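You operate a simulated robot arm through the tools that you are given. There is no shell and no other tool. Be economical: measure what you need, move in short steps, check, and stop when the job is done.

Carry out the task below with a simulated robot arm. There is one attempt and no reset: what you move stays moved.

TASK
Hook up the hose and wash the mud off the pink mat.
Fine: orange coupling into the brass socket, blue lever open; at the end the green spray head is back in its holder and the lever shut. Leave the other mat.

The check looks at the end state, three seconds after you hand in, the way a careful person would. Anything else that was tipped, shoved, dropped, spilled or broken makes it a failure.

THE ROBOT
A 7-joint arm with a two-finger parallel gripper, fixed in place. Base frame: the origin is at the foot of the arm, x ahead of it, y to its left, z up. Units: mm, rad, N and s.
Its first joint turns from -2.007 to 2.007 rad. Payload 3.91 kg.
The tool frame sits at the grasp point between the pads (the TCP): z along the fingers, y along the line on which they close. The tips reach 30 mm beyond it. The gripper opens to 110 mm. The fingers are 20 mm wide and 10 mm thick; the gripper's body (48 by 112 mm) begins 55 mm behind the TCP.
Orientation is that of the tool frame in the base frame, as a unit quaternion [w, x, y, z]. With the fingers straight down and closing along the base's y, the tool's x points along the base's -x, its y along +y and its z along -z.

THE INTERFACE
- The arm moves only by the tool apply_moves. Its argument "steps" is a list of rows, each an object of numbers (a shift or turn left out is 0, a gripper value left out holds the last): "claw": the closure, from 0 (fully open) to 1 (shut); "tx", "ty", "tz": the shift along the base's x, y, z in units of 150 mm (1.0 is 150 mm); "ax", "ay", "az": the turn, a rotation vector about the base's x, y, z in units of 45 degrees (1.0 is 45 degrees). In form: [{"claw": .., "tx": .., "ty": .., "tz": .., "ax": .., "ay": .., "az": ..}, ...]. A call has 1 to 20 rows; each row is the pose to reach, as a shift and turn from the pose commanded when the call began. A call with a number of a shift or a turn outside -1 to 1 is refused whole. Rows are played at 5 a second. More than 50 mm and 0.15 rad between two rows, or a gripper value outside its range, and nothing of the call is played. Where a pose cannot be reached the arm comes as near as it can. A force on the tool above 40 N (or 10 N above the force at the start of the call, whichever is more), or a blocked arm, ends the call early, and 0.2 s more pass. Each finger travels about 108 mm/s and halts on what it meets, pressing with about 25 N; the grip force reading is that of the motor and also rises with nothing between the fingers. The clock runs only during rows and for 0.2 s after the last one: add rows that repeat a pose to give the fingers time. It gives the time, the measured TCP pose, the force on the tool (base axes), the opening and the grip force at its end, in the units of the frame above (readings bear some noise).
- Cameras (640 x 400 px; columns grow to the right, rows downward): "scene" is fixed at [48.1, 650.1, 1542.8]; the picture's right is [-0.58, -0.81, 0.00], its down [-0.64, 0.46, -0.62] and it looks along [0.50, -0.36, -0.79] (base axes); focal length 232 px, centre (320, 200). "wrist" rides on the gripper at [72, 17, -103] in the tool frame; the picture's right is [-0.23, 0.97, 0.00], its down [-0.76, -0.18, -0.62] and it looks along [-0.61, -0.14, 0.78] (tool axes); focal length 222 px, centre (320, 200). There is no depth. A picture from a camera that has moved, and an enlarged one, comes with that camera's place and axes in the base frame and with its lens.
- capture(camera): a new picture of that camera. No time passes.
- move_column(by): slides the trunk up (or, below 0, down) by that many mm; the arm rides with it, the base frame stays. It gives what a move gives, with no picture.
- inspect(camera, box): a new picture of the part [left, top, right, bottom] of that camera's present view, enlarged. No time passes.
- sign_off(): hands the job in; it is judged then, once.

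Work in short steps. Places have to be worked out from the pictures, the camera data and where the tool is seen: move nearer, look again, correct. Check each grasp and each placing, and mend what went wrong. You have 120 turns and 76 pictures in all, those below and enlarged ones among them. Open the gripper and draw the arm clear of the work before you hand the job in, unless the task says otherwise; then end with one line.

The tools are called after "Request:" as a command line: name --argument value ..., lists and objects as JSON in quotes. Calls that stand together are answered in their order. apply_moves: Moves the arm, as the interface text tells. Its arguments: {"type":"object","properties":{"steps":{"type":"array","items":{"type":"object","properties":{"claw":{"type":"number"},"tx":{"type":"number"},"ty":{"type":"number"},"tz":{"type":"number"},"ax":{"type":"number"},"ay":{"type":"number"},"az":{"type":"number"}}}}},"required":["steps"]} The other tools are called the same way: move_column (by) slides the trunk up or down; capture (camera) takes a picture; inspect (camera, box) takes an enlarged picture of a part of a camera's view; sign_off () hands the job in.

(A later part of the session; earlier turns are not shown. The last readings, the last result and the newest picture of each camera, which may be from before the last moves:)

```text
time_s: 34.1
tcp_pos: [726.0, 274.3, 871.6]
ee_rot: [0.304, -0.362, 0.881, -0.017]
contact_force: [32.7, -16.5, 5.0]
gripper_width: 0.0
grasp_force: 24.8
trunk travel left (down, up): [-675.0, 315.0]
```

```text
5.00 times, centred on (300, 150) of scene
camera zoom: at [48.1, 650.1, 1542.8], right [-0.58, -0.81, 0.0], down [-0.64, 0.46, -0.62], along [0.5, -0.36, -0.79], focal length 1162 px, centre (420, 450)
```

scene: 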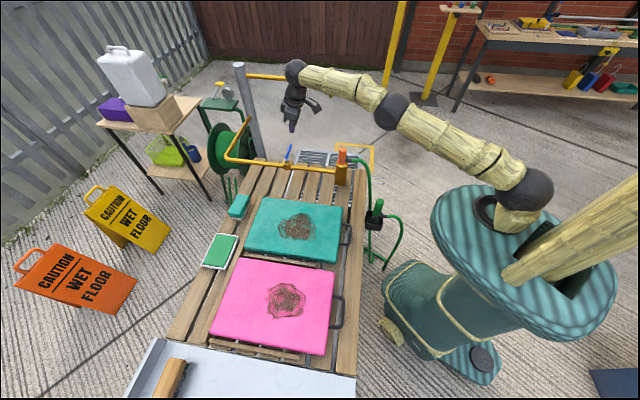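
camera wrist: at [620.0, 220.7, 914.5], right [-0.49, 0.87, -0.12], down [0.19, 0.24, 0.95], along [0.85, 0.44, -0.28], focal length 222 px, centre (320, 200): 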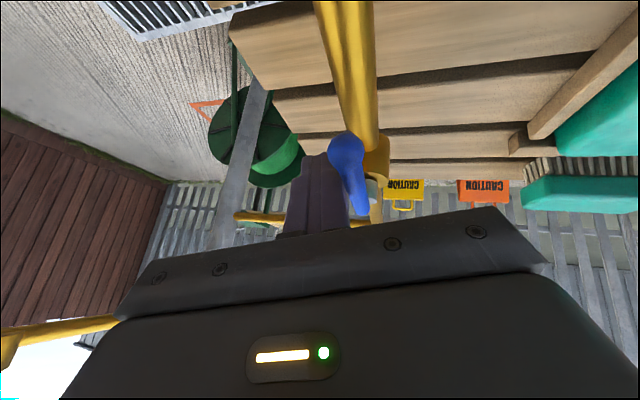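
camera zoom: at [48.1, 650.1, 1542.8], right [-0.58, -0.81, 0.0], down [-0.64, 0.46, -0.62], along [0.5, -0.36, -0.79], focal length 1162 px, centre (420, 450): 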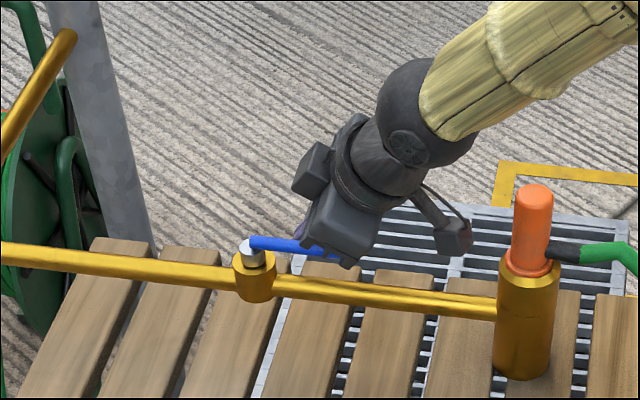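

A 37 N stop was met with the lever lying along the pipe, so it is open. I back off and up, and check the spray head.

Request:
apply_moves --steps '[{"tx": 0.07, "ty": -0.07}, {"tx": 0.1, "ty": -0.12}, {"tx": 0.1, "ty": -0.12, "tz": 0.3}, {"tx": 0.05, "ty": -0.12, "tz": 0.6}, {"tx": 0.0, "ty": -0.12, "tz": 0.9}, {"tx": 0.0, "ty": -0.12, "tz": 1.0}]'

Request:
capture --camera "scene"

Request:
inspect --camera "scene" --box '[350, 180, 400, 250]'

```text
time_s: 35.5
tcp_pos: [718.9, 262.7, 1022.3]
ee_rot: [0.301, -0.364, 0.882, -0.015]
contact_force: [-0.1, -0.1, 0.9]
gripper_width: 0.0
grasp_force: 24.7
trunk travel left (down, up): [-675.0, 315.0]
```

```text
31 pictures are left
```

scene: 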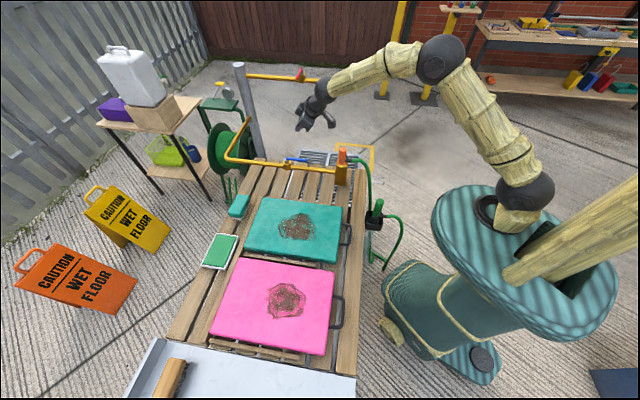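

```text
5.71 times, centred on (375, 215) of scene
camera zoom: at [48.1, 650.1, 1542.8], right [-0.58, -0.81, 0.0], down [-0.64, 0.46, -0.62], along [0.5, -0.36, -0.79], focal length 1328 px, centre (6, 114)
```

zoom: 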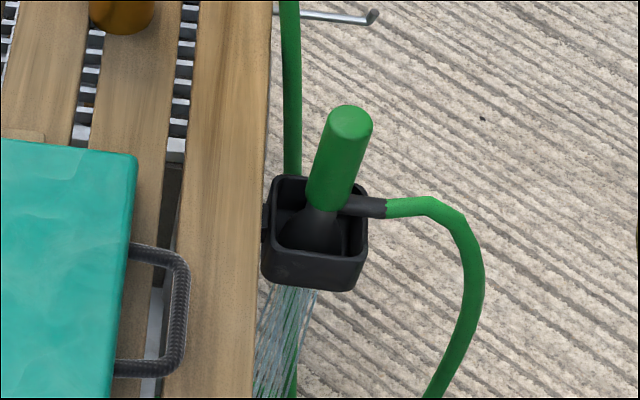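

Water now runs straight down out of the holder, so the head sprays along its axis whenever the lever is open. I bring the tool upright and go back over the coupling at height toward the spray head.

Request:
apply_moves --steps '[{"tz": 0.2, "ay": 0.12, "ax": -0.043}, {"tx": -0.15, "ty": -0.05, "tz": 0.3, "ay": 0.25, "ax": -0.09}, {"tx": -0.35, "ty": -0.13, "tz": 0.35, "ay": 0.4, "ax": -0.145}, {"tx": -0.55, "ty": -0.21, "tz": 0.35, "ay": 0.55, "ax": -0.2}, {"tx": -0.75, "ty": -0.29, "tz": 0.35, "ay": 0.65, "ax": -0.235}, {"tx": -1, "ty": -0.39, "tz": 0.35, "ay": 0.731, "ax": -0.264}]'

Request:
apply_moves --steps '[{"claw": 0.6, "tx": -0.25, "ty": -0.1}, {"claw": 0.3, "tx": -0.5, "ty": -0.2}, {"claw": 0.3, "tx": -0.75, "ty": -0.3}, {"claw": 0.3, "tx": -1, "ty": -0.4}, {"claw": 0.3, "tx": -1, "ty": -0.4}]'

Request:
apply_moves --steps '[{"claw": 0.3, "tx": -0.2, "ty": -0.06, "tz": -0.2}, {"tx": -0.34, "ty": -0.1, "tz": -0.4}, {"tx": -0.34, "ty": -0.1, "tz": -0.6}, {"tx": -0.34, "ty": -0.1, "tz": -0.8}, {"tx": -0.34, "ty": -0.1, "tz": -0.8}]'

Request:
capture --camera "wrist"

```text
time_s: 36.9
tcp_pos: [568.6, 202.5, 1073.2]
ee_rot: [0.002, -0.382, 0.924, -0.001]
contact_force: [-0.8, -0.5, -1.0]
gripper_width: 0.1
grasp_force: 25.5
trunk travel left (down, up): [-675.0, 315.0]
```

```text
time_s: 38.1
tcp_pos: [421.1, 145.8, 1070.4]
ee_rot: [0.002, -0.382, 0.924, -0.001]
contact_force: [0.6, -0.4, 0.0]
gripper_width: 77.1
grasp_force: 0.0
trunk travel left (down, up): [-675.0, 315.0]
```

```text
time_s: 39.3
tcp_pos: [368.8, 130.7, 951.9]
ee_rot: [0.003, -0.382, 0.924, 0.0]
contact_force: [-0.4, -0.1, 0.3]
gripper_width: 77.2
grasp_force: 0.1
trunk travel left (down, up): [-675.0, 315.0]
```

```text
29 pictures are left
camera wrist: at [306.3, 91.0, 1054.5], right [-0.53, 0.85, 0.0], down [0.66, 0.41, 0.63], along [0.53, 0.33, -0.78], focal length 222 px, centre (320, 200)
```

wrist: 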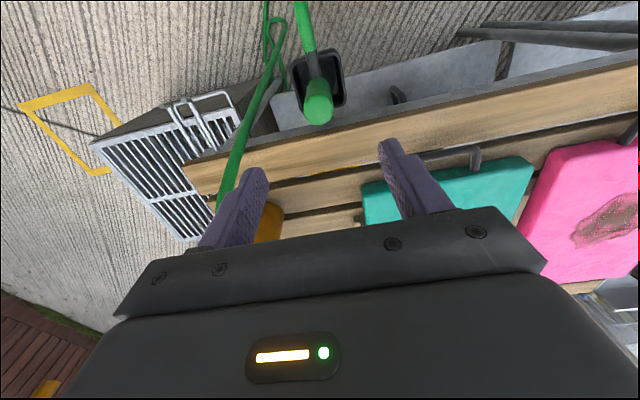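

The handle top is right under the tool axis. I narrow the opening to stay clear of the nearby hose and descend around it.

Request:
apply_moves --steps '[{"claw": 0.5, "tz": -0.2}, {"tz": -0.4}, {"tz": -0.6}, {"tz": -0.7}, {"tz": -0.8}, {"tz": -0.9}, {"tz": -1.0}, {"tz": -1.0}]'

Request:
capture --camera "wrist"

```text
time_s: 41.1
tcp_pos: [368.1, 130.2, 803.6]
ee_rot: [0.002, -0.383, 0.924, -0.001]
contact_force: [0.1, 0.0, -0.2]
gripper_width: 54.8
grasp_force: 0.1
trunk travel left (down, up): [-675.0, 315.0]
```

```text
28 pictures are left
camera wrist: at [306.4, 89.5, 906.9], right [-0.53, 0.85, 0.0], down [0.66, 0.41, 0.63], along [0.53, 0.33, -0.78], focal length 222 px, centre (320, 200)
```

wrist: 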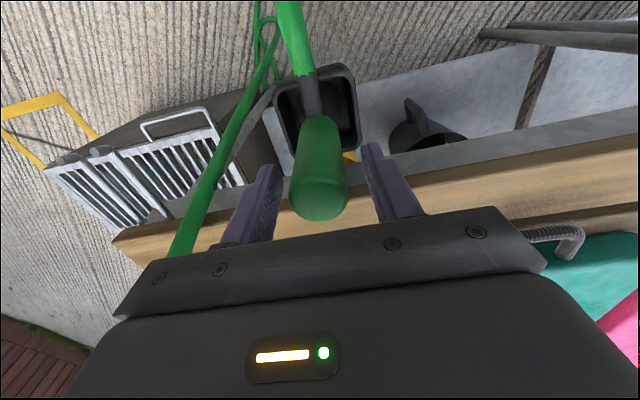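

Centred between the fingers. I go down 25 mm more and close.

Request:
apply_moves --steps '[{"claw": 0.5, "tz": -0.1}, {"tz": -0.17}, {"tz": -0.17, "claw": 0.65}, {"tz": -0.17, "claw": 0.8}, {"tz": -0.17, "claw": 1}, {"tz": -0.17, "claw": 1}, {"tz": -0.17, "claw": 1}]'

Request:
apply_moves --steps '[{"claw": 1, "tz": 0.15}, {"tz": 0.35}, {"tz": 0.6}, {"tz": 0.85}, {"tz": 1}, {"tz": 1}]'

Request:
capture --camera "scene"

Request:
capture --camera "wrist"

```text
time_s: 42.7
tcp_pos: [368.3, 130.1, 778.3]
ee_rot: [0.002, -0.382, 0.924, -0.002]
contact_force: [0.5, 0.1, -0.6]
gripper_width: 32.1
grasp_force: 25.2
trunk travel left (down, up): [-675.0, 315.0]
```

```text
time_s: 44.1
tcp_pos: [367.6, 129.8, 927.9]
ee_rot: [0.002, -0.382, 0.924, -0.002]
contact_force: [-0.8, 0.3, -1.7]
gripper_width: 32.0
grasp_force: 25.1
trunk travel left (down, up): [-675.0, 315.0]
```

```text
27 pictures are left
```

scene: 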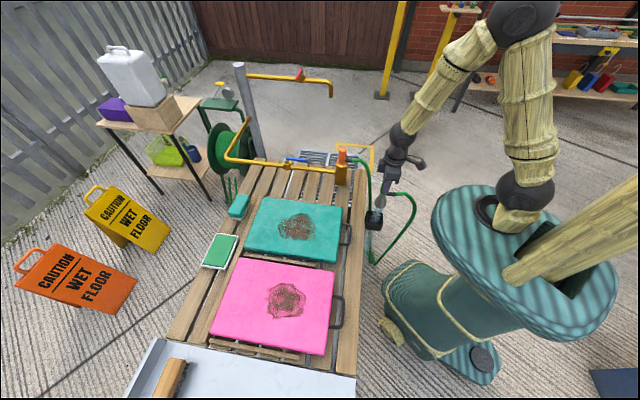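

```text
26 pictures are left
camera wrist: at [304.4, 89.5, 1031.5], right [-0.53, 0.85, 0.0], down [0.66, 0.41, 0.62], along [0.53, 0.33, -0.78], focal length 222 px, centre (320, 200)
```

wrist: 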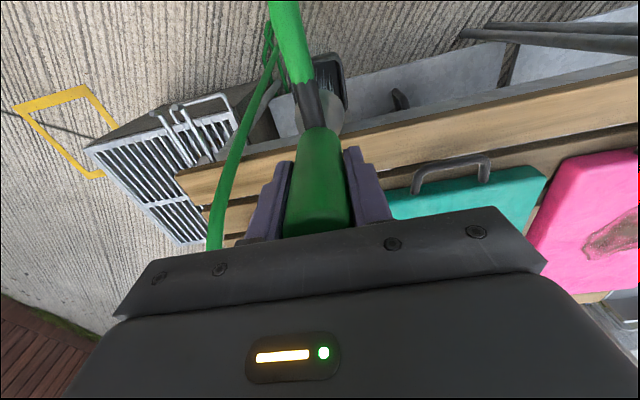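

The spray head is in hand. I carry it along the robot side of the pallet, clear of the teal mat, toward the pink mat.

Request:
apply_moves --steps '[{"tx": -0.2, "ty": 0.2}, {"tx": -0.4, "ty": 0.42}, {"tx": -0.6, "ty": 0.64}, {"tx": -0.8, "ty": 0.86}, {"tx": -0.93, "ty": 1.0}, {"tx": -0.93, "ty": 1.0}]'

Request:
apply_moves --steps '[{"tx": -0.2, "ty": 0.2}, {"tx": -0.4, "ty": 0.42}, {"tx": -0.6, "ty": 0.64}, {"tx": -0.76, "ty": 0.8}, {"tx": -0.76, "ty": 0.8}]'

Request:
capture --camera "scene"

Request:
capture --camera "wrist"

```text
time_s: 45.5
tcp_pos: [229.0, 279.1, 928.8]
ee_rot: [0.002, -0.382, 0.924, -0.001]
contact_force: [-0.1, 0.1, -2.1]
gripper_width: 32.2
grasp_force: 24.8
trunk travel left (down, up): [-675.0, 315.0]
```

```text
time_s: 46.7
tcp_pos: [115.9, 399.0, 927.1]
ee_rot: [0.0, -0.381, 0.924, -0.001]
contact_force: [0.5, 0.7, -1.2]
gripper_width: 32.3
grasp_force: 25.1
trunk travel left (down, up): [-675.0, 315.0]
```

```text
25 pictures are left
```

scene: 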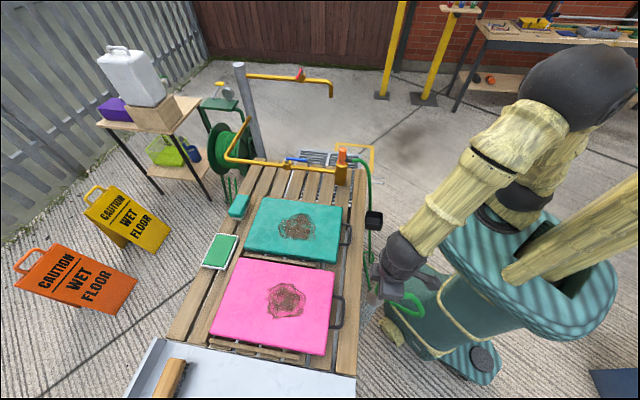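

```text
24 pictures are left
camera wrist: at [53.1, 359.8, 1031.4], right [-0.53, 0.85, 0.0], down [0.66, 0.41, 0.62], along [0.53, 0.33, -0.78], focal length 222 px, centre (320, 200)
```

wrist: 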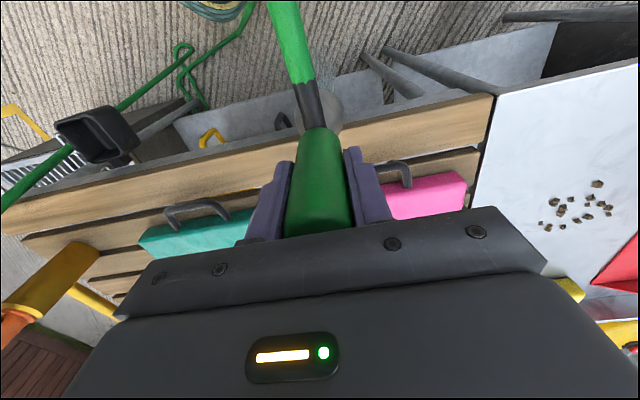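

Both mat handles triangulate to z≈770, so the mat top is near 775 and the mud centre near (272,619). I raise 40 mm and move part-way in, then look at the jet.

Request:
apply_moves --steps '[{"tz": 0.27}, {"tz": 0.27, "tx": 0.14, "ty": 0.2}, {"tz": 0.27, "tx": 0.28, "ty": 0.4}, {"tz": 0.27, "tx": 0.42, "ty": 0.6}, {"tz": 0.27, "tx": 0.5, "ty": 0.7}, {"tz": 0.27, "tx": 0.5, "ty": 0.7}]'

Request:
inspect --camera "scene" --box '[200, 180, 420, 370]'

```text
time_s: 48.1
tcp_pos: [190.1, 503.5, 967.5]
ee_rot: [0.002, -0.382, 0.924, -0.001]
contact_force: [0.0, 0.0, -0.9]
gripper_width: 32.3
grasp_force: 24.9
trunk travel left (down, up): [-675.0, 315.0]
```

```text
2.11 times, centred on (310, 275) of scene
camera zoom: at [48.1, 650.1, 1542.8], right [-0.58, -0.81, 0.0], down [-0.64, 0.46, -0.62], along [0.5, -0.36, -0.79], focal length 489 px, centre (341, 42)
```

zoom: 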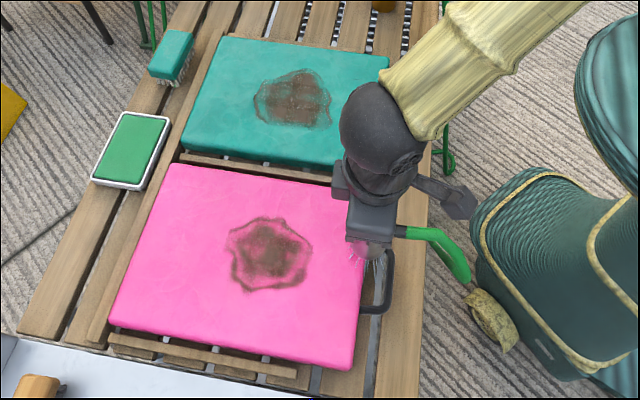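

The jet is narrow and lands almost directly under the tool, about (84,105) mm short of the mud centre. I move to the mud centre, then do a first set of slow raster lines.

Request:
apply_moves --steps '[{"tx": 0.14, "ty": 0.175}, {"tx": 0.28, "ty": 0.35}, {"tx": 0.42, "ty": 0.525}, {"tx": 0.56, "ty": 0.7}, {"tx": 0.56, "ty": 0.7}]'

Request:
apply_moves --steps '[{"tx": -0.155, "ty": -0.216}, {"tx": -0.255, "ty": -0.357}, {"tx": -0.155, "ty": -0.216}, {"tx": -0.05, "ty": -0.07}, {"tx": 0.05, "ty": 0.07}, {"tx": 0.155, "ty": 0.216}, {"tx": 0.255, "ty": 0.357}, {"tx": 0.358, "ty": 0.296}, {"tx": 0.258, "ty": 0.155}, {"tx": 0.153, "ty": 0.009}, {"tx": 0.053, "ty": -0.131}, {"tx": -0.052, "ty": -0.277}, {"tx": -0.152, "ty": -0.418}, {"tx": -0.049, "ty": -0.479}, {"tx": 0.051, "ty": -0.338}, {"tx": 0.156, "ty": -0.192}, {"tx": 0.256, "ty": -0.052}, {"tx": 0.361, "ty": 0.094}, {"tx": 0.461, "ty": 0.235}]'

Request:
inspect --camera "scene" --box '[200, 180, 420, 370]'

```text
time_s: 49.3
tcp_pos: [273.4, 608.4, 967.8]
ee_rot: [0.001, -0.383, 0.924, -0.002]
contact_force: [-0.2, 0.2, -2.4]
gripper_width: 32.2
grasp_force: 24.8
trunk travel left (down, up): [-675.0, 315.0]
```

```text
time_s: 53.3
tcp_pos: [343.4, 638.3, 965.1]
ee_rot: [0.0, -0.382, 0.924, -0.002]
contact_force: [-0.1, -1.2, -1.2]
gripper_width: 32.3
grasp_force: 25.2
out of reach, approached as far as the arm can: row 7, 8, 19
trunk travel left (down, up): [-675.0, 315.0]
```

```text
2.11 times, centred on (310, 275) of scene
camera zoom: at [48.1, 650.1, 1542.8], right [-0.58, -0.81, 0.0], down [-0.64, 0.46, -0.62], along [0.5, -0.36, -0.79], focal length 489 px, centre (341, 42)
```

zoom: 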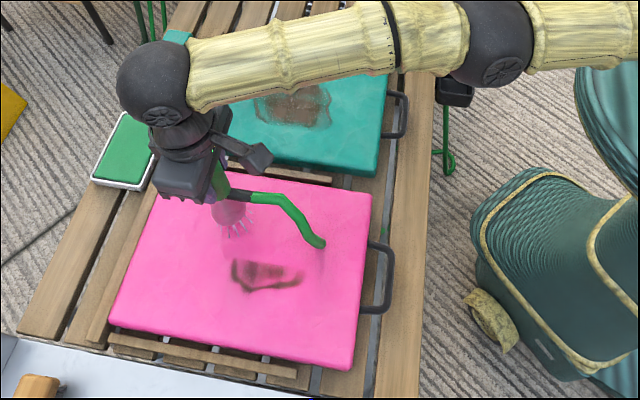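

The jet cleans well; what's left is the lower part of the patch. I run three more lines over it.

Request:
apply_moves --steps '[{"tx": -0.105, "ty": 0.077}, {"tx": -0.256, "ty": 0.152}, {"tx": -0.349, "ty": 0.022}, {"tx": -0.446, "ty": -0.113}, {"tx": -0.542, "ty": -0.248}, {"tx": -0.639, "ty": -0.383}, {"tx": -0.728, "ty": -0.507}, {"tx": -0.814, "ty": -0.456}, {"tx": -0.725, "ty": -0.332}, {"tx": -0.628, "ty": -0.197}, {"tx": -0.532, "ty": -0.062}, {"tx": -0.435, "ty": 0.073}, {"tx": -0.342, "ty": 0.203}, {"tx": -0.427, "ty": 0.254}, {"tx": -0.52, "ty": 0.124}, {"tx": -0.617, "ty": -0.011}, {"tx": -0.713, "ty": -0.146}, {"tx": -0.81, "ty": -0.281}, {"tx": -0.899, "ty": -0.405}]'

Request:
inspect --camera "scene" --box '[200, 180, 420, 370]'

```text
time_s: 57.3
tcp_pos: [233.4, 673.2, 980.7]
ee_rot: [0.002, -0.382, 0.924, 0.0]
contact_force: [-0.3, -0.1, -1.7]
gripper_width: 32.2
grasp_force: 25.3
out of reach, approached as far as the arm can: row 1, 2, 3, 4, 5, 6, 7, 8, 9, 10, 11, 12, 13, 14, 15, 16, 17, 18, 19
trunk travel left (down, up): [-675.0, 315.0]
```

```text
2.11 times, centred on (310, 275) of scene
camera zoom: at [48.1, 650.1, 1542.8], right [-0.58, -0.81, 0.0], down [-0.64, 0.46, -0.62], along [0.5, -0.36, -0.79], focal length 489 px, centre (341, 42)
```

zoom: 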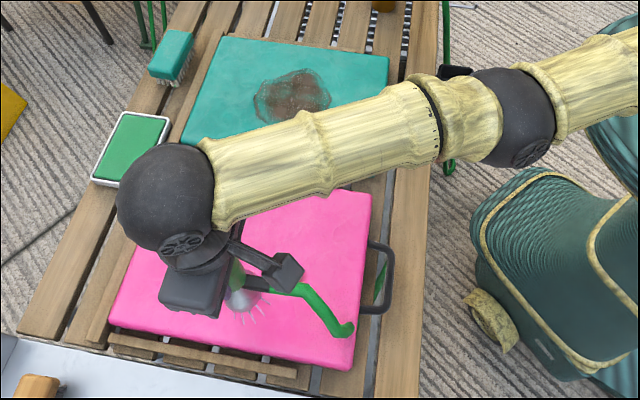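

The arm got stuck at its reach boundary and ended at (233,673). I make small retreating moves toward the base to regain normal tracking.

Request:
apply_moves --steps '[{"tx": -0.03, "ty": -0.1}, {"tx": -0.06, "ty": -0.25}, {"tx": -0.1, "ty": -0.4}, {"tx": -0.1, "ty": -0.4}]'

Request:
inspect --camera "scene" --box '[200, 180, 420, 370]'

```text
time_s: 58.3
tcp_pos: [233.3, 672.6, 984.2]
ee_rot: [0.001, -0.382, 0.924, -0.002]
contact_force: [-0.3, -0.1, -1.5]
gripper_width: 32.1
grasp_force: 24.5
out of reach, approached as far as the arm can: row 1, 2, 3, 4
trunk travel left (down, up): [-675.0, 315.0]
```

```text
2.11 times, centred on (310, 275) of scene
camera zoom: at [48.1, 650.1, 1542.8], right [-0.58, -0.81, 0.0], down [-0.64, 0.46, -0.62], along [0.5, -0.36, -0.79], focal length 489 px, centre (341, 42)
```

zoom: 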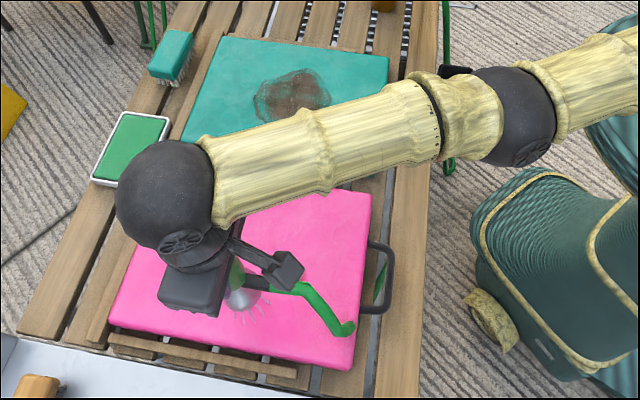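

Still stuck at the stretched-out pose. I try a different direction: up and sideways, to let the elbow bend.

Request:
apply_moves --steps '[{"tz": 0.2, "ty": -0.1}, {"tz": 0.4, "ty": -0.3}, {"tz": 0.6, "ty": -0.5}, {"tz": 0.8, "ty": -0.7}, {"tz": 0.8, "ty": -0.7}, {"tz": 0.8, "ty": -0.7}]'

```text
time_s: 59.7
tcp_pos: [251.2, 629.5, 1128.9]
ee_rot: [0.001, -0.382, 0.924, -0.002]
contact_force: [-0.4, -0.2, -1.8]
gripper_width: 32.0
grasp_force: 24.9
out of reach, approached as far as the arm can: row 1, 2, 3, 4, 5, 6
trunk travel left (down, up): [-675.0, 315.0]
```

It rose but still reports out of reach. I try lowering straight with a slight tilt, which freed it earlier.

Request:
apply_moves --steps '[{"tz": -0.1, "tx": -0.05, "ty": -0.12, "ax": 0.05}, {"tz": -0.2, "tx": -0.1, "ty": -0.25, "ax": 0.1}, {"tz": -0.3, "tx": -0.15, "ty": -0.37, "ax": 0.15}, {"tz": -0.3, "tx": -0.15, "ty": -0.37, "ax": 0.15}]'

Request:
capture --camera "scene"

```text
time_s: 60.7
tcp_pos: [252.0, 659.8, 1111.3]
ee_rot: [0.024, -0.382, 0.922, 0.053]
contact_force: [-0.8, 0.1, -1.0]
gripper_width: 32.5
grasp_force: 25.1
out of reach, approached as far as the arm can: row 1, 2, 3, 4
trunk travel left (down, up): [-675.0, 315.0]
```

```text
19 pictures are left
```

scene: 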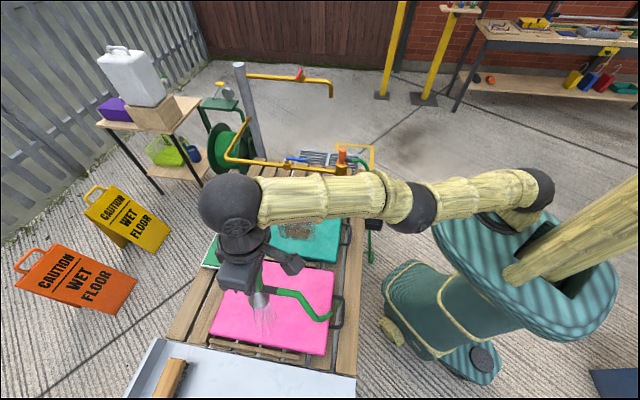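

The mat looks clean where visible. The elbow is stretched straight, so pure downward motion should bend it; I lower while undoing the tilt.

Request:
apply_moves --steps '[{"tz": -0.15, "ax": -0.03}, {"tz": -0.3, "ax": -0.07}, {"tz": -0.45, "ax": -0.11}, {"tz": -0.6, "ax": -0.15}, {"tz": -0.75, "ty": -0.03, "ax": -0.15}, {"tz": -0.85, "ty": -0.1, "ax": -0.15}, {"tz": -0.9, "ty": -0.2, "ax": -0.15}, {"tz": -0.9, "ty": -0.3, "ax": -0.15}]'

```text
time_s: 62.5
tcp_pos: [267.6, 662.7, 983.3]
ee_rot: [0.001, -0.382, 0.924, -0.002]
contact_force: [0.0, 0.7, -1.9]
gripper_width: 32.0
grasp_force: 25.1
out of reach, approached as far as the arm can: row 2, 5, 6, 7, 8
trunk travel left (down, up): [-675.0, 315.0]
```

Some rows were reachable around z≈1020–1040. I go back there and step inward in small increments.

Request:
apply_moves --steps '[{"tz": 0.15}, {"tz": 0.3}, {"tz": 0.35, "ty": -0.03}, {"tz": 0.35, "ty": -0.07}, {"tz": 0.35, "ty": -0.11}, {"tz": 0.35, "ty": -0.16}, {"tz": 0.35, "ty": -0.22}, {"tz": 0.35, "ty": -0.3}]'

```text
time_s: 64.3
tcp_pos: [278.0, 648.4, 1043.2]
ee_rot: [0.001, -0.382, 0.924, -0.001]
contact_force: [0.4, -0.2, -2.3]
gripper_width: 32.2
grasp_force: 25.0
out of reach, approached as far as the arm can: row 2, 5, 6, 7, 8
trunk travel left (down, up): [-675.0, 315.0]
```

The arm slides along its reach circle without bending. I repeat what worked before: a larger outward tilt combined with lowering at constant x,y.

Request:
apply_moves --steps '[{"tz": -0.1, "ax": 0.11, "ay": -0.045}, {"tz": -0.22, "ax": 0.22, "ay": -0.09}, {"tz": -0.34, "ax": 0.33, "ay": -0.135}, {"tz": -0.46, "ax": 0.43, "ay": -0.18}, {"tz": -0.55, "ax": 0.51, "ay": -0.21}, {"tz": -0.55, "ax": 0.51, "ay": -0.21}]'

```text
time_s: 65.7
tcp_pos: [305.9, 744.1, 973.7]
ee_rot: [0.153, -0.373, 0.902, 0.151]
contact_force: [0.6, 0.2, -1.2]
gripper_width: 32.1
grasp_force: 24.9
out of reach, approached as far as the arm can: row 1, 2, 3, 4, 5, 6
trunk travel left (down, up): [-675.0, 315.0]
```

The elbow seems to have passed slightly over-straight and cannot fold back. I raise the column 200 mm to make room, then sweep outward and down to fold it the right way.

Request:
move_column --by 200

Request:
apply_moves --steps '[{"tx": 0.03, "ty": 0.08, "tz": -0.05}, {"tx": 0.03, "ty": 0.08, "tz": -0.2}, {"tx": 0.03, "ty": 0.08, "tz": -0.4}, {"tx": 0.0, "ty": 0.0, "tz": -0.6}, {"tx": 0.0, "ty": 0.0, "tz": -0.8}, {"tx": 0, "ty": 0.0, "tz": -1.0}]'

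```text
time_s: 67.8
tcp_pos: [306.7, 744.8, 1171.6]
ee_rot: [0.152, -0.373, 0.903, 0.151]
contact_force: [0.1, 0.2, -1.8]
gripper_width: 32.1
grasp_force: 24.6
trunk travel left (down, up): [-875.0, 115.0]
```

```text
time_s: 69.2
tcp_pos: [306.8, 744.4, 1024.2]
ee_rot: [0.153, -0.373, 0.903, 0.151]
contact_force: [-0.3, 0.4, -1.1]
gripper_width: 32.3
grasp_force: 24.5
out of reach, approached as far as the arm can: row 1, 2, 3, 4
trunk travel left (down, up): [-875.0, 115.0]
```

The last rows tracked properly. I test inward motion now.

Request:
apply_moves --steps '[{"tx": -0.04, "ty": -0.1, "tz": -0.05}, {"tx": -0.08, "ty": -0.2, "tz": -0.1}, {"tx": -0.12, "ty": -0.32, "tz": -0.1}, {"tx": -0.16, "ty": -0.44, "tz": -0.1}]'

Request:
capture --camera "scene"

```text
time_s: 70.2
tcp_pos: [304.2, 740.5, 999.6]
ee_rot: [0.153, -0.373, 0.903, 0.151]
contact_force: [0.4, 1.2, -1.8]
gripper_width: 32.4
grasp_force: 24.6
out of reach, approached as far as the arm can: row 1, 2, 3, 4
trunk travel left (down, up): [-875.0, 115.0]
```

```text
18 pictures are left
```

scene: 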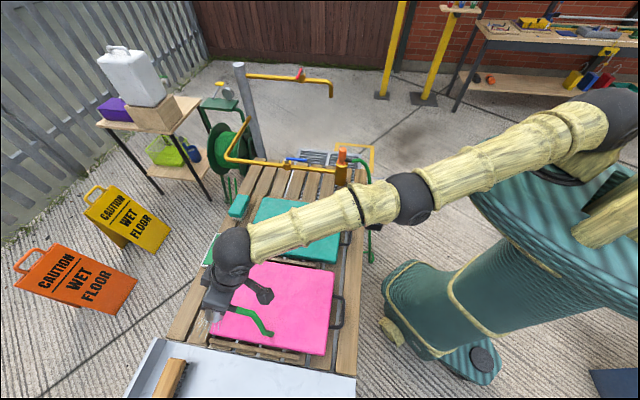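

Pictures show the elbow sagging below the shoulder-wrist line, i.e. bent the wrong way. I raise the column for room, stretch fully outward, then drop and pull in within one call to flip it.

Request:
move_column --by 100

Request:
apply_moves --steps '[{"tx": 0.1, "ty": 0.24}, {"tx": 0.2, "ty": 0.48}, {"tx": 0.25, "ty": 0.62}, {"tx": 0.25, "ty": 0.62}, {"tx": 0.25, "ty": 0.62}]'

Request:
apply_moves --steps '[{"tz": -0.33}, {"tz": -0.66}, {"tz": -0.8, "tx": -0.04, "ty": -0.1}, {"tz": -0.9, "tx": -0.08, "ty": -0.2}, {"tz": -0.9, "tx": -0.12, "ty": -0.3}, {"tz": -0.9, "tx": -0.16, "ty": -0.4}]'

```text
time_s: 71.6
tcp_pos: [304.5, 739.6, 1100.0]
ee_rot: [0.152, -0.373, 0.903, 0.151]
contact_force: [0.3, 0.9, -1.1]
gripper_width: 32.1
grasp_force: 25.1
trunk travel left (down, up): [-975.0, 15.0]
```

```text
time_s: 72.8
tcp_pos: [315.6, 739.8, 1104.6]
ee_rot: [0.152, -0.373, 0.903, 0.151]
contact_force: [0.1, 0.1, -2.2]
gripper_width: 32.2
grasp_force: 24.9
out of reach, approached as far as the arm can: row 1, 2, 3, 4, 5
trunk travel left (down, up): [-975.0, 15.0]
```

```text
time_s: 74.2
tcp_pos: [316.7, 744.0, 1047.5]
ee_rot: [0.187, -0.367, 0.891, 0.191]
contact_force: [0.9, -0.1, -1.7]
gripper_width: 32.4
grasp_force: 24.9
out of reach, approached as far as the arm can: row 1, 2, 3, 5, 6
trunk travel left (down, up): [-975.0, 15.0]
```

Working out the geometry: the shoulder is now higher than the wrist, so a straight drop stretches the arm even further. I stretch fully again and then drop along the perpendicular, drifting inward.

Request:
apply_moves --steps '[{"tx": 0.08, "ty": 0.22, "tz": 0}, {"tx": 0.16, "ty": 0.44, "tz": -0.06}, {"tx": 0.16, "ty": 0.44, "tz": -0.06}]'

Request:
apply_moves --steps '[{"tx": -0.03, "ty": -0.08, "tz": -0.3}, {"tx": -0.06, "ty": -0.18, "tz": -0.55}, {"tx": -0.1, "ty": -0.3, "tz": -0.75}, {"tx": -0.14, "ty": -0.45, "tz": -0.8}, {"tx": -0.18, "ty": -0.6, "tz": -0.8}]'

```text
time_s: 75.0
tcp_pos: [303.3, 710.2, 969.8]
ee_rot: [0.152, -0.373, 0.903, 0.151]
contact_force: [-0.3, -0.1, -1.4]
gripper_width: 32.1
grasp_force: 25.2
out of reach, approached as far as the arm can: row 1, 2, 3
trunk travel left (down, up): [-975.0, 15.0]
```

```text
time_s: 75.6
tcp_pos: [319.4, 761.7, 1051.7]
ee_rot: [0.222, -0.361, 0.876, 0.232]
contact_force: [0.4, 0.0, -1.4]
gripper_width: 32.0
grasp_force: 24.9
out of reach, approached as far as the arm can: row 1, 2
trunk travel left (down, up): [-975.0, 15.0]
stopped in row 3: the arm was blocked; the commanded pose is now the measured one
```

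The arm briefly found the folded solution at (303,710,970), then got blocked. I look at its posture before continuing.

Request:
capture --camera "scene"

```text
17 pictures are left
```

scene: 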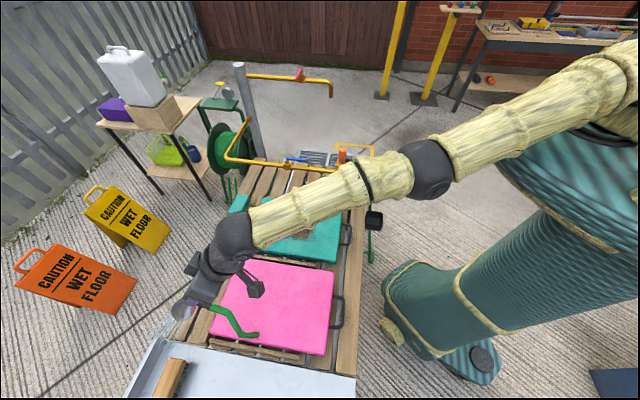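

I return to that known reachable pose, holding it several rows to let the arm settle.

Request:
apply_moves --steps '[{"tx": -0.036, "ty": -0.115, "tz": -0.18, "ax": -0.08, "ay": 0.03}, {"tx": -0.072, "ty": -0.23, "tz": -0.36, "ax": -0.16, "ay": 0.06}, {"tx": -0.107, "ty": -0.345, "tz": -0.547, "ax": -0.24, "ay": 0.1}, {"tx": -0.107, "ty": -0.345, "tz": -0.547, "ax": -0.24, "ay": 0.1}, {"tx": -0.107, "ty": -0.345, "tz": -0.547, "ax": -0.24, "ay": 0.1}, {"tx": -0.107, "ty": -0.345, "tz": -0.547, "ax": -0.24, "ay": 0.1}]'

```text
time_s: 77.0
tcp_pos: [312.3, 742.6, 1037.7]
ee_rot: [0.179, -0.368, 0.891, 0.196]
contact_force: [0.8, 0.4, -1.4]
gripper_width: 32.1
grasp_force: 24.6
trunk travel left (down, up): [-975.0, 15.0]
```

No row was out of reach, but the arm is still lagging behind. I hold for a second and read again.

Request:
apply_moves --steps '[{"tz": 0}, {"tz": 0}, {"tz": 0}, {"tz": 0}, {"tz": 0}, {"tz": 0}]'

```text
time_s: 78.4
tcp_pos: [311.9, 742.7, 1035.2]
ee_rot: [0.18, -0.367, 0.892, 0.194]
contact_force: [-0.2, 0.6, -2.1]
gripper_width: 32.1
grasp_force: 24.9
trunk travel left (down, up): [-975.0, 15.0]
```

I command a larger inward retreat from here, stepping toward the base at constant height.

Request:
apply_moves --steps '[{"tx": -0.08, "ty": -0.25}, {"tx": -0.16, "ty": -0.5}, {"tx": -0.24, "ty": -0.75}, {"tx": -0.3, "ty": -0.95}, {"tx": -0.3, "ty": -0.95}, {"tx": -0.3, "ty": -0.95}]'

Request:
capture --camera "scene"

```text
time_s: 79.1
tcp_pos: [316.6, 755.3, 1054.4]
ee_rot: [0.199, -0.366, 0.883, 0.216]
contact_force: [0.5, 0.9, -1.6]
gripper_width: 32.2
grasp_force: 24.5
out of reach, approached as far as the arm can: row 1, 2, 3
trunk travel left (down, up): [-975.0, 15.0]
stopped in row 3: the arm was blocked; the commanded pose is now the measured one
```

```text
16 pictures are left
```

scene: 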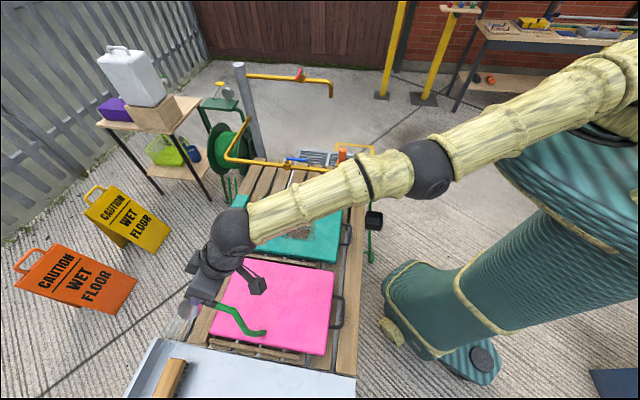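

The over-straight upper arm now presses against the robot's own torso. I'll bring the tool back upright while raising it, to get clear and keep the jet pointing down on the mat.

Request:
apply_moves --steps '[{"tx": -0.05, "ty": -0.12, "tz": 0.1, "ax": -0.143, "ay": 0.053}, {"tx": -0.1, "ty": -0.24, "tz": 0.2, "ax": -0.286, "ay": 0.106}, {"tx": -0.15, "ty": -0.36, "tz": 0.35, "ax": -0.43, "ay": 0.158}, {"tx": -0.2, "ty": -0.48, "tz": 0.5, "ax": -0.57, "ay": 0.21}, {"tx": -0.26, "ty": -0.6, "tz": 0.7, "ax": -0.713, "ay": 0.263}, {"tx": -0.26, "ty": -0.6, "tz": 0.9, "ax": -0.713, "ay": 0.263}, {"tx": -0.26, "ty": -0.6, "tz": 1.0, "ax": -0.713, "ay": 0.263}]'

```text
time_s: 80.7
tcp_pos: [280.2, 665.3, 1202.9]
ee_rot: [-0.004, -0.382, 0.924, -0.003]
contact_force: [0.0, 0.8, -1.3]
gripper_width: 32.2
grasp_force: 25.3
out of reach, approached as far as the arm can: row 1, 2, 3, 4, 6
trunk travel left (down, up): [-975.0, 15.0]
```

It reached the pose cleanly with the arm level. Now I do the fold: stretch out and up, then drop straight with a slight inward drift.

Request:
apply_moves --steps '[{"tz": 0.2}, {"tz": 0.4, "tx": 0.05, "ty": 0.12}, {"tz": 0.4, "tx": 0.1, "ty": 0.24}, {"tz": 0.4, "tx": 0.1, "ty": 0.24}, {"tz": 0.15, "tx": 0.0, "ty": 0.0}, {"tz": -0.15, "tx": -0.01, "ty": -0.03}, {"tz": -0.45, "tx": -0.04, "ty": -0.1}, {"tz": -0.7, "tx": -0.08, "ty": -0.2}, {"tz": -0.8, "tx": -0.13, "ty": -0.35}, {"tz": -0.8, "tx": -0.18, "ty": -0.5}]'

```text
refused: row 5 steps farther than a row can; nothing moved
```

Request:
apply_moves --steps '[{"tz": 0.2}, {"tz": 0.4, "tx": 0.05, "ty": 0.12}, {"tz": 0.4, "tx": 0.1, "ty": 0.24}, {"tz": 0.4, "tx": 0.1, "ty": 0.24}, {"tz": 0.3, "tx": 0.03, "ty": 0.06}, {"tz": 0.05, "tx": 0.0, "ty": 0.0}, {"tz": -0.2, "tx": -0.01, "ty": -0.03}, {"tz": -0.45, "tx": -0.04, "ty": -0.1}, {"tz": -0.7, "tx": -0.08, "ty": -0.2}, {"tz": -0.8, "tx": -0.13, "ty": -0.35}, {"tz": -0.8, "tx": -0.18, "ty": -0.5}]'

```text
time_s: 83.1
tcp_pos: [276.5, 656.7, 1070.5]
ee_rot: [-0.004, -0.382, 0.924, -0.003]
contact_force: [-0.3, 0.3, -0.4]
gripper_width: 32.0
grasp_force: 25.2
out of reach, approached as far as the arm can: row 2, 3, 4, 5, 7, 8, 9, 10, 11
trunk travel left (down, up): [-975.0, 15.0]
```

Still in the wrong branch. I'll stretch out for longer at shoulder level so the elbow settles at straight, then take a single big downward step that's already inside reach.

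Request:
apply_moves --steps '[{"tz": 0.3}, {"tz": 0.6, "tx": 0.03, "ty": 0.07}, {"tz": 0.9, "tx": 0.06, "ty": 0.14}, {"tz": 1.0, "tx": 0.1, "ty": 0.24}, {"tz": 1.0, "tx": 0.1, "ty": 0.24}, {"tz": 1.0, "tx": 0.1, "ty": 0.24}, {"tz": 1.0, "tx": 0.1, "ty": 0.24}, {"tz": 1.0, "tx": 0.1, "ty": 0.24}, {"tz": 1.0, "tx": 0.1, "ty": 0.24}, {"tz": 1.0, "tx": 0.1, "ty": 0.24}]'

Request:
apply_moves --steps '[{"tz": -0.3, "tx": -0.02, "ty": -0.05}, {"tz": -0.5, "tx": -0.06, "ty": -0.15}, {"tz": -0.6, "tx": -0.1, "ty": -0.26}, {"tz": -0.6, "tx": -0.14, "ty": -0.38}]'

```text
time_s: 85.3
tcp_pos: [280.9, 665.5, 1220.8]
ee_rot: [-0.003, -0.381, 0.924, -0.002]
contact_force: [0.4, -0.1, -0.9]
gripper_width: 32.0
grasp_force: 25.0
out of reach, approached as far as the arm can: row 1, 3, 4, 5, 6, 7, 8, 9, 10
trunk travel left (down, up): [-975.0, 15.0]
```

```text
time_s: 86.3
tcp_pos: [259.0, 607.9, 1131.5]
ee_rot: [-0.003, -0.382, 0.924, -0.001]
contact_force: [-0.4, -0.4, -1.7]
gripper_width: 32.2
grasp_force: 24.5
trunk travel left (down, up): [-975.0, 15.0]
```

That worked: the arm folded properly and tracks inward again. Now I check the mat and the rest of the scene.

Request:
apply_moves --steps '[{"tx": -0.1, "ty": -0.28}, {"tx": -0.2, "ty": -0.56}, {"tx": -0.3, "ty": -0.84}, {"tx": -0.36, "ty": -1.0}, {"tx": -0.36, "ty": -1.0}]'

Request:
inspect --camera "scene" --box '[180, 130, 420, 370]'

```text
time_s: 87.5
tcp_pos: [205.5, 457.7, 1131.0]
ee_rot: [-0.004, -0.382, 0.924, -0.001]
contact_force: [-0.2, 0.1, -2.1]
gripper_width: 32.2
grasp_force: 24.8
trunk travel left (down, up): [-975.0, 15.0]
```

```text
1.67 times, centred on (300, 250) of scene
camera zoom: at [48.1, 650.1, 1542.8], right [-0.58, -0.81, 0.0], down [-0.64, 0.46, -0.62], along [0.5, -0.36, -0.79], focal length 387 px, centre (353, 117)
```

zoom: 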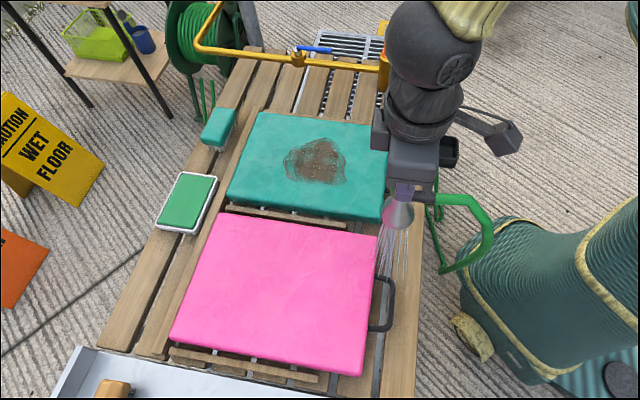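

The pink mat looks clean and the teal mud untouched. I zoom in to check for faint residue.

Request:
inspect --camera "scene" --box '[205, 250, 345, 365]'

```text
3.48 times, centred on (275, 308) of scene
camera zoom: at [48.1, 650.1, 1542.8], right [-0.58, -0.81, 0.0], down [-0.64, 0.46, -0.62], along [0.5, -0.36, -0.79], focal length 808 px, centre (476, -174)
```

zoom: 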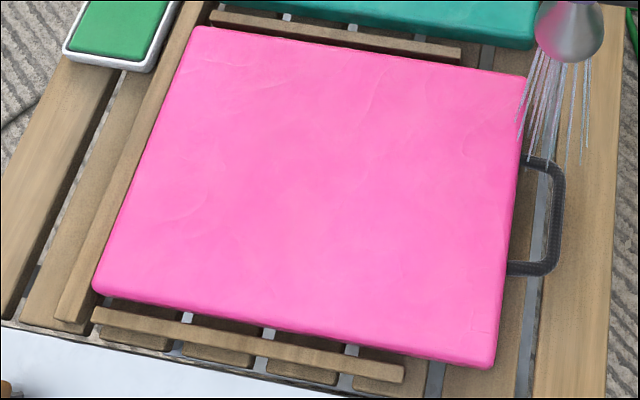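

It is clean. I go back out over the pallet edge, lower, and retrace the path to the holder.

Request:
apply_moves --steps '[{"tx": -0.2, "ty": -0.13}, {"tx": -0.4, "ty": -0.26}, {"tx": -0.597, "ty": -0.385}, {"tx": -0.597, "ty": -0.385, "tz": -0.25, "ay": -0.015, "ax": 0.004}, {"tx": -0.597, "ty": -0.385, "tz": -0.5, "ay": -0.015, "ax": 0.004}, {"tx": -0.597, "ty": -0.385, "tz": -0.75, "ay": -0.015, "ax": 0.004}, {"tx": -0.597, "ty": -0.385, "tz": -1.0, "ay": -0.015, "ax": 0.004}, {"tx": -0.597, "ty": -0.385, "tz": -1.0, "ay": -0.015, "ax": 0.004}]'

Request:
apply_moves --steps '[{"tx": 0.2, "ty": -0.2, "tz": -0.1}, {"tx": 0.4, "ty": -0.42, "tz": -0.2}, {"tx": 0.6, "ty": -0.64, "tz": -0.3}, {"tx": 0.8, "ty": -0.86, "tz": -0.34}, {"tx": 0.93, "ty": -1.0, "tz": -0.34}, {"tx": 0.93, "ty": -1.0, "tz": -0.34}]'

```text
time_s: 89.3
tcp_pos: [116.6, 399.8, 978.9]
ee_rot: [0.002, -0.382, 0.924, -0.003]
contact_force: [0.2, 0.2, -2.3]
gripper_width: 31.9
grasp_force: 24.7
trunk travel left (down, up): [-975.0, 15.0]
```

```text
time_s: 90.7
tcp_pos: [256.7, 251.0, 928.9]
ee_rot: [0.003, -0.383, 0.924, -0.003]
contact_force: [-0.7, 0.1, -1.2]
gripper_width: 32.1
grasp_force: 24.8
trunk travel left (down, up): [-975.0, 15.0]
```

Tracking well. I continue to directly above the holder.

Request:
apply_moves --steps '[{"tx": 0.2, "ty": -0.21}, {"tx": 0.4, "ty": -0.43}, {"tx": 0.6, "ty": -0.65}, {"tx": 0.745, "ty": -0.803}, {"tx": 0.745, "ty": -0.803}]'

Request:
inspect --camera "scene" --box '[340, 150, 420, 260]'

Request:
capture --camera "wrist"

```text
time_s: 91.9
tcp_pos: [367.1, 131.3, 930.1]
ee_rot: [0.003, -0.381, 0.924, -0.003]
contact_force: [-0.6, 0.8, -1.3]
gripper_width: 32.1
grasp_force: 25.0
trunk travel left (down, up): [-975.0, 15.0]
```

```text
3.64 times, centred on (380, 205) of scene
camera zoom: at [48.1, 650.1, 1542.8], right [-0.58, -0.81, 0.0], down [-0.64, 0.46, -0.62], along [0.5, -0.36, -0.79], focal length 845 px, centre (102, 182)
```

zoom: 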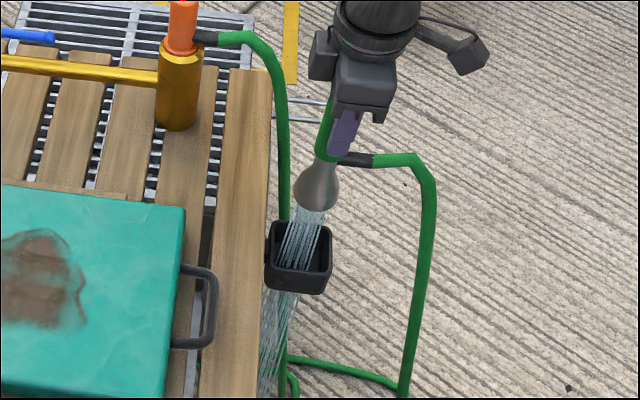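

```text
12 pictures are left
camera wrist: at [305.0, 91.2, 1032.9], right [-0.53, 0.85, -0.01], down [0.66, 0.41, 0.63], along [0.53, 0.33, -0.78], focal length 222 px, centre (320, 200)
```

wrist: 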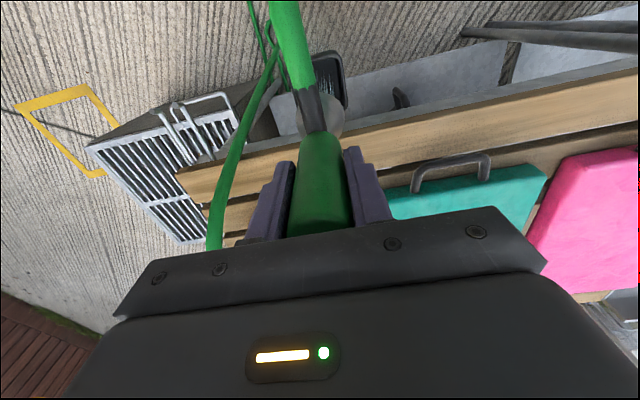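

The view matches the moment just after I lifted it, so I lower straight back down 150 mm into the holder.

Request:
apply_moves --steps '[{"tz": -0.2, "tx": 0.006, "ty": -0.007}, {"tz": -0.4, "tx": 0.006, "ty": -0.007}, {"tz": -0.55, "tx": 0.006, "ty": -0.007}, {"tz": -0.7, "tx": 0.006, "ty": -0.007}, {"tz": -0.82, "tx": 0.006, "ty": -0.007}, {"tz": -0.92, "tx": 0.006, "ty": -0.007}, {"tz": -1.0, "tx": 0.006, "ty": -0.007}, {"tz": -1.0, "tx": 0.006, "ty": -0.007}]'

Request:
inspect --camera "scene" --box '[350, 180, 400, 250]'

```text
time_s: 93.7
tcp_pos: [369.8, 127.6, 779.4]
ee_rot: [0.004, -0.382, 0.924, -0.003]
contact_force: [0.7, -1.7, 17.1]
gripper_width: 32.0
grasp_force: 25.5
trunk travel left (down, up): [-975.0, 15.0]
```

```text
5.71 times, centred on (375, 215) of scene
camera zoom: at [48.1, 650.1, 1542.8], right [-0.58, -0.81, 0.0], down [-0.64, 0.46, -0.62], along [0.5, -0.36, -0.79], focal length 1328 px, centre (6, 114)
```

zoom: 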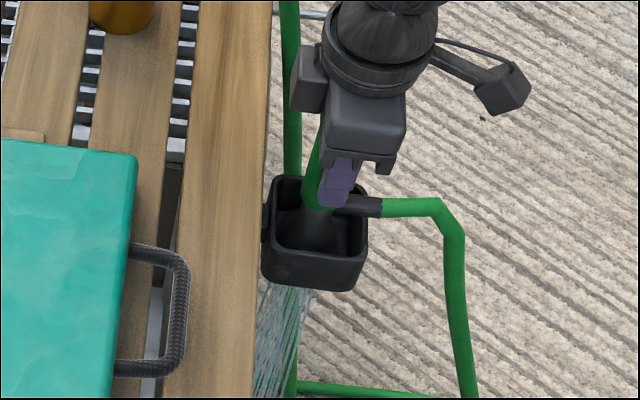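

It rests on the holder floor (17 N). I open to 55 mm and lift straight off.

Request:
apply_moves --steps '[{"claw": 0.65}, {"claw": 0.5}, {"claw": 0.5}, {"claw": 0.5, "tz": 0.15}, {"tz": 0.35}, {"tz": 0.6}, {"tz": 0.8}, {"tz": 1.0}]'

Request:
inspect --camera "scene" --box '[350, 180, 400, 250]'

```text
time_s: 95.5
tcp_pos: [368.2, 128.3, 930.5]
ee_rot: [0.004, -0.382, 0.924, -0.003]
contact_force: [0.3, 0.0, 0.5]
gripper_width: 55.1
grasp_force: 0.1
trunk travel left (down, up): [-975.0, 15.0]
```

```text
5.71 times, centred on (375, 215) of scene
camera zoom: at [48.1, 650.1, 1542.8], right [-0.58, -0.81, 0.0], down [-0.64, 0.46, -0.62], along [0.5, -0.36, -0.79], focal length 1328 px, centre (6, 114)
```

zoom: 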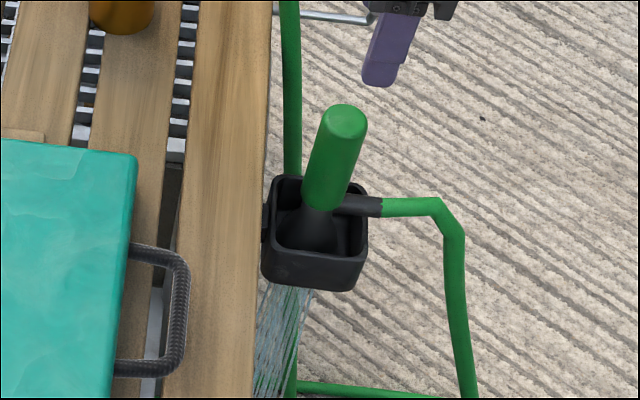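

Spray head is back in place. Now for the lever: I go up, close the fingers, and move to the far end with the same forward tilt as before.

Request:
apply_moves --steps '[{"claw": 0.8, "tz": 0.3}, {"claw": 1, "tz": 0.6}, {"tz": 0.9}, {"tz": 1.0}, {"tz": 1.0}]'

Request:
apply_moves --steps '[{"claw": 1, "tx": 0.2, "ty": 0.17, "tz": 0.15}, {"tx": 0.4, "ty": 0.34, "tz": 0.3}, {"tx": 0.6, "ty": 0.5, "tz": 0.45}, {"tx": 0.8, "ty": 0.67, "tz": 0.6}, {"tx": 1.0, "ty": 0.84, "tz": 0.75}]'

Request:
apply_moves --steps '[{"tx": 0.12, "ty": 0.08, "tz": 0.1, "ax": 0.045, "ay": -0.125}, {"tx": 0.24, "ty": 0.16, "tz": 0.2, "ax": 0.09, "ay": -0.25}, {"tx": 0.36, "ty": 0.24, "tz": 0.3, "ax": 0.135, "ay": -0.375}, {"tx": 0.45, "ty": 0.32, "tz": 0.4, "ax": 0.18, "ay": -0.5}, {"tx": 0.5, "ty": 0.36, "tz": 0.4, "ax": 0.225, "ay": -0.62}, {"tx": 0.55, "ty": 0.4, "tz": 0.4, "ax": 0.264, "ay": -0.731}, {"tx": 0.55, "ty": 0.4, "tz": 0.4, "ax": 0.264, "ay": -0.731}]'

```text
time_s: 96.7
tcp_pos: [368.1, 129.4, 1079.8]
ee_rot: [0.003, -0.381, 0.924, -0.002]
contact_force: [-0.2, 0.6, -0.5]
gripper_width: 0.1
grasp_force: 24.8
trunk travel left (down, up): [-975.0, 15.0]
```

```text
time_s: 97.9
tcp_pos: [519.8, 256.4, 1191.9]
ee_rot: [0.002, -0.382, 0.924, -0.003]
contact_force: [0.0, 0.1, 0.1]
gripper_width: 0.0
grasp_force: 25.0
trunk travel left (down, up): [-975.0, 15.0]
```

```text
time_s: 99.5
tcp_pos: [603.0, 313.9, 1253.0]
ee_rot: [0.303, -0.363, 0.881, -0.016]
contact_force: [-0.2, 0.1, -0.1]
gripper_width: 0.1
grasp_force: 24.5
trunk travel left (down, up): [-975.0, 15.0]
```

All tracked. I lower the column 300 mm, giving the same configuration as when I opened the lever.

Request:
move_column --by -300

Request:
capture --camera "wrist"

Request:
inspect --camera "scene" --box '[250, 110, 350, 190]'

```text
time_s: 102.5
tcp_pos: [601.8, 315.8, 953.5]
ee_rot: [0.304, -0.363, 0.881, -0.016]
contact_force: [1.0, 0.1, -0.9]
gripper_width: 0.1
grasp_force: 24.6
trunk travel left (down, up): [-675.0, 315.0]
```

```text
9 pictures are left
camera wrist: at [495.9, 260.4, 995.5], right [-0.49, 0.86, -0.12], down [0.19, 0.24, 0.95], along [0.85, 0.44, -0.29], focal length 222 px, centre (320, 200)
```

wrist: 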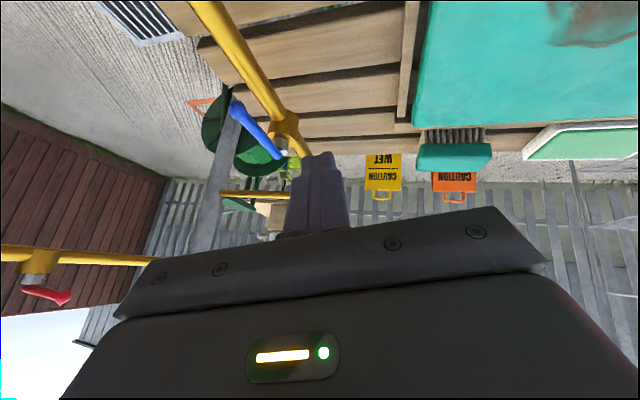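

```text
5.00 times, centred on (300, 150) of scene
camera zoom: at [48.1, 650.1, 1542.8], right [-0.58, -0.81, 0.0], down [-0.64, 0.46, -0.62], along [0.5, -0.36, -0.79], focal length 1162 px, centre (420, 450)
```

zoom: 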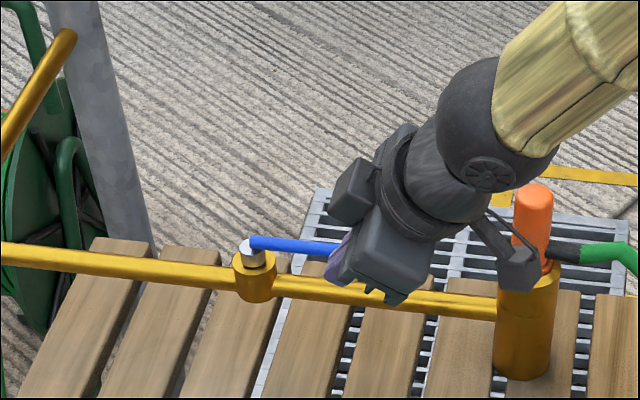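

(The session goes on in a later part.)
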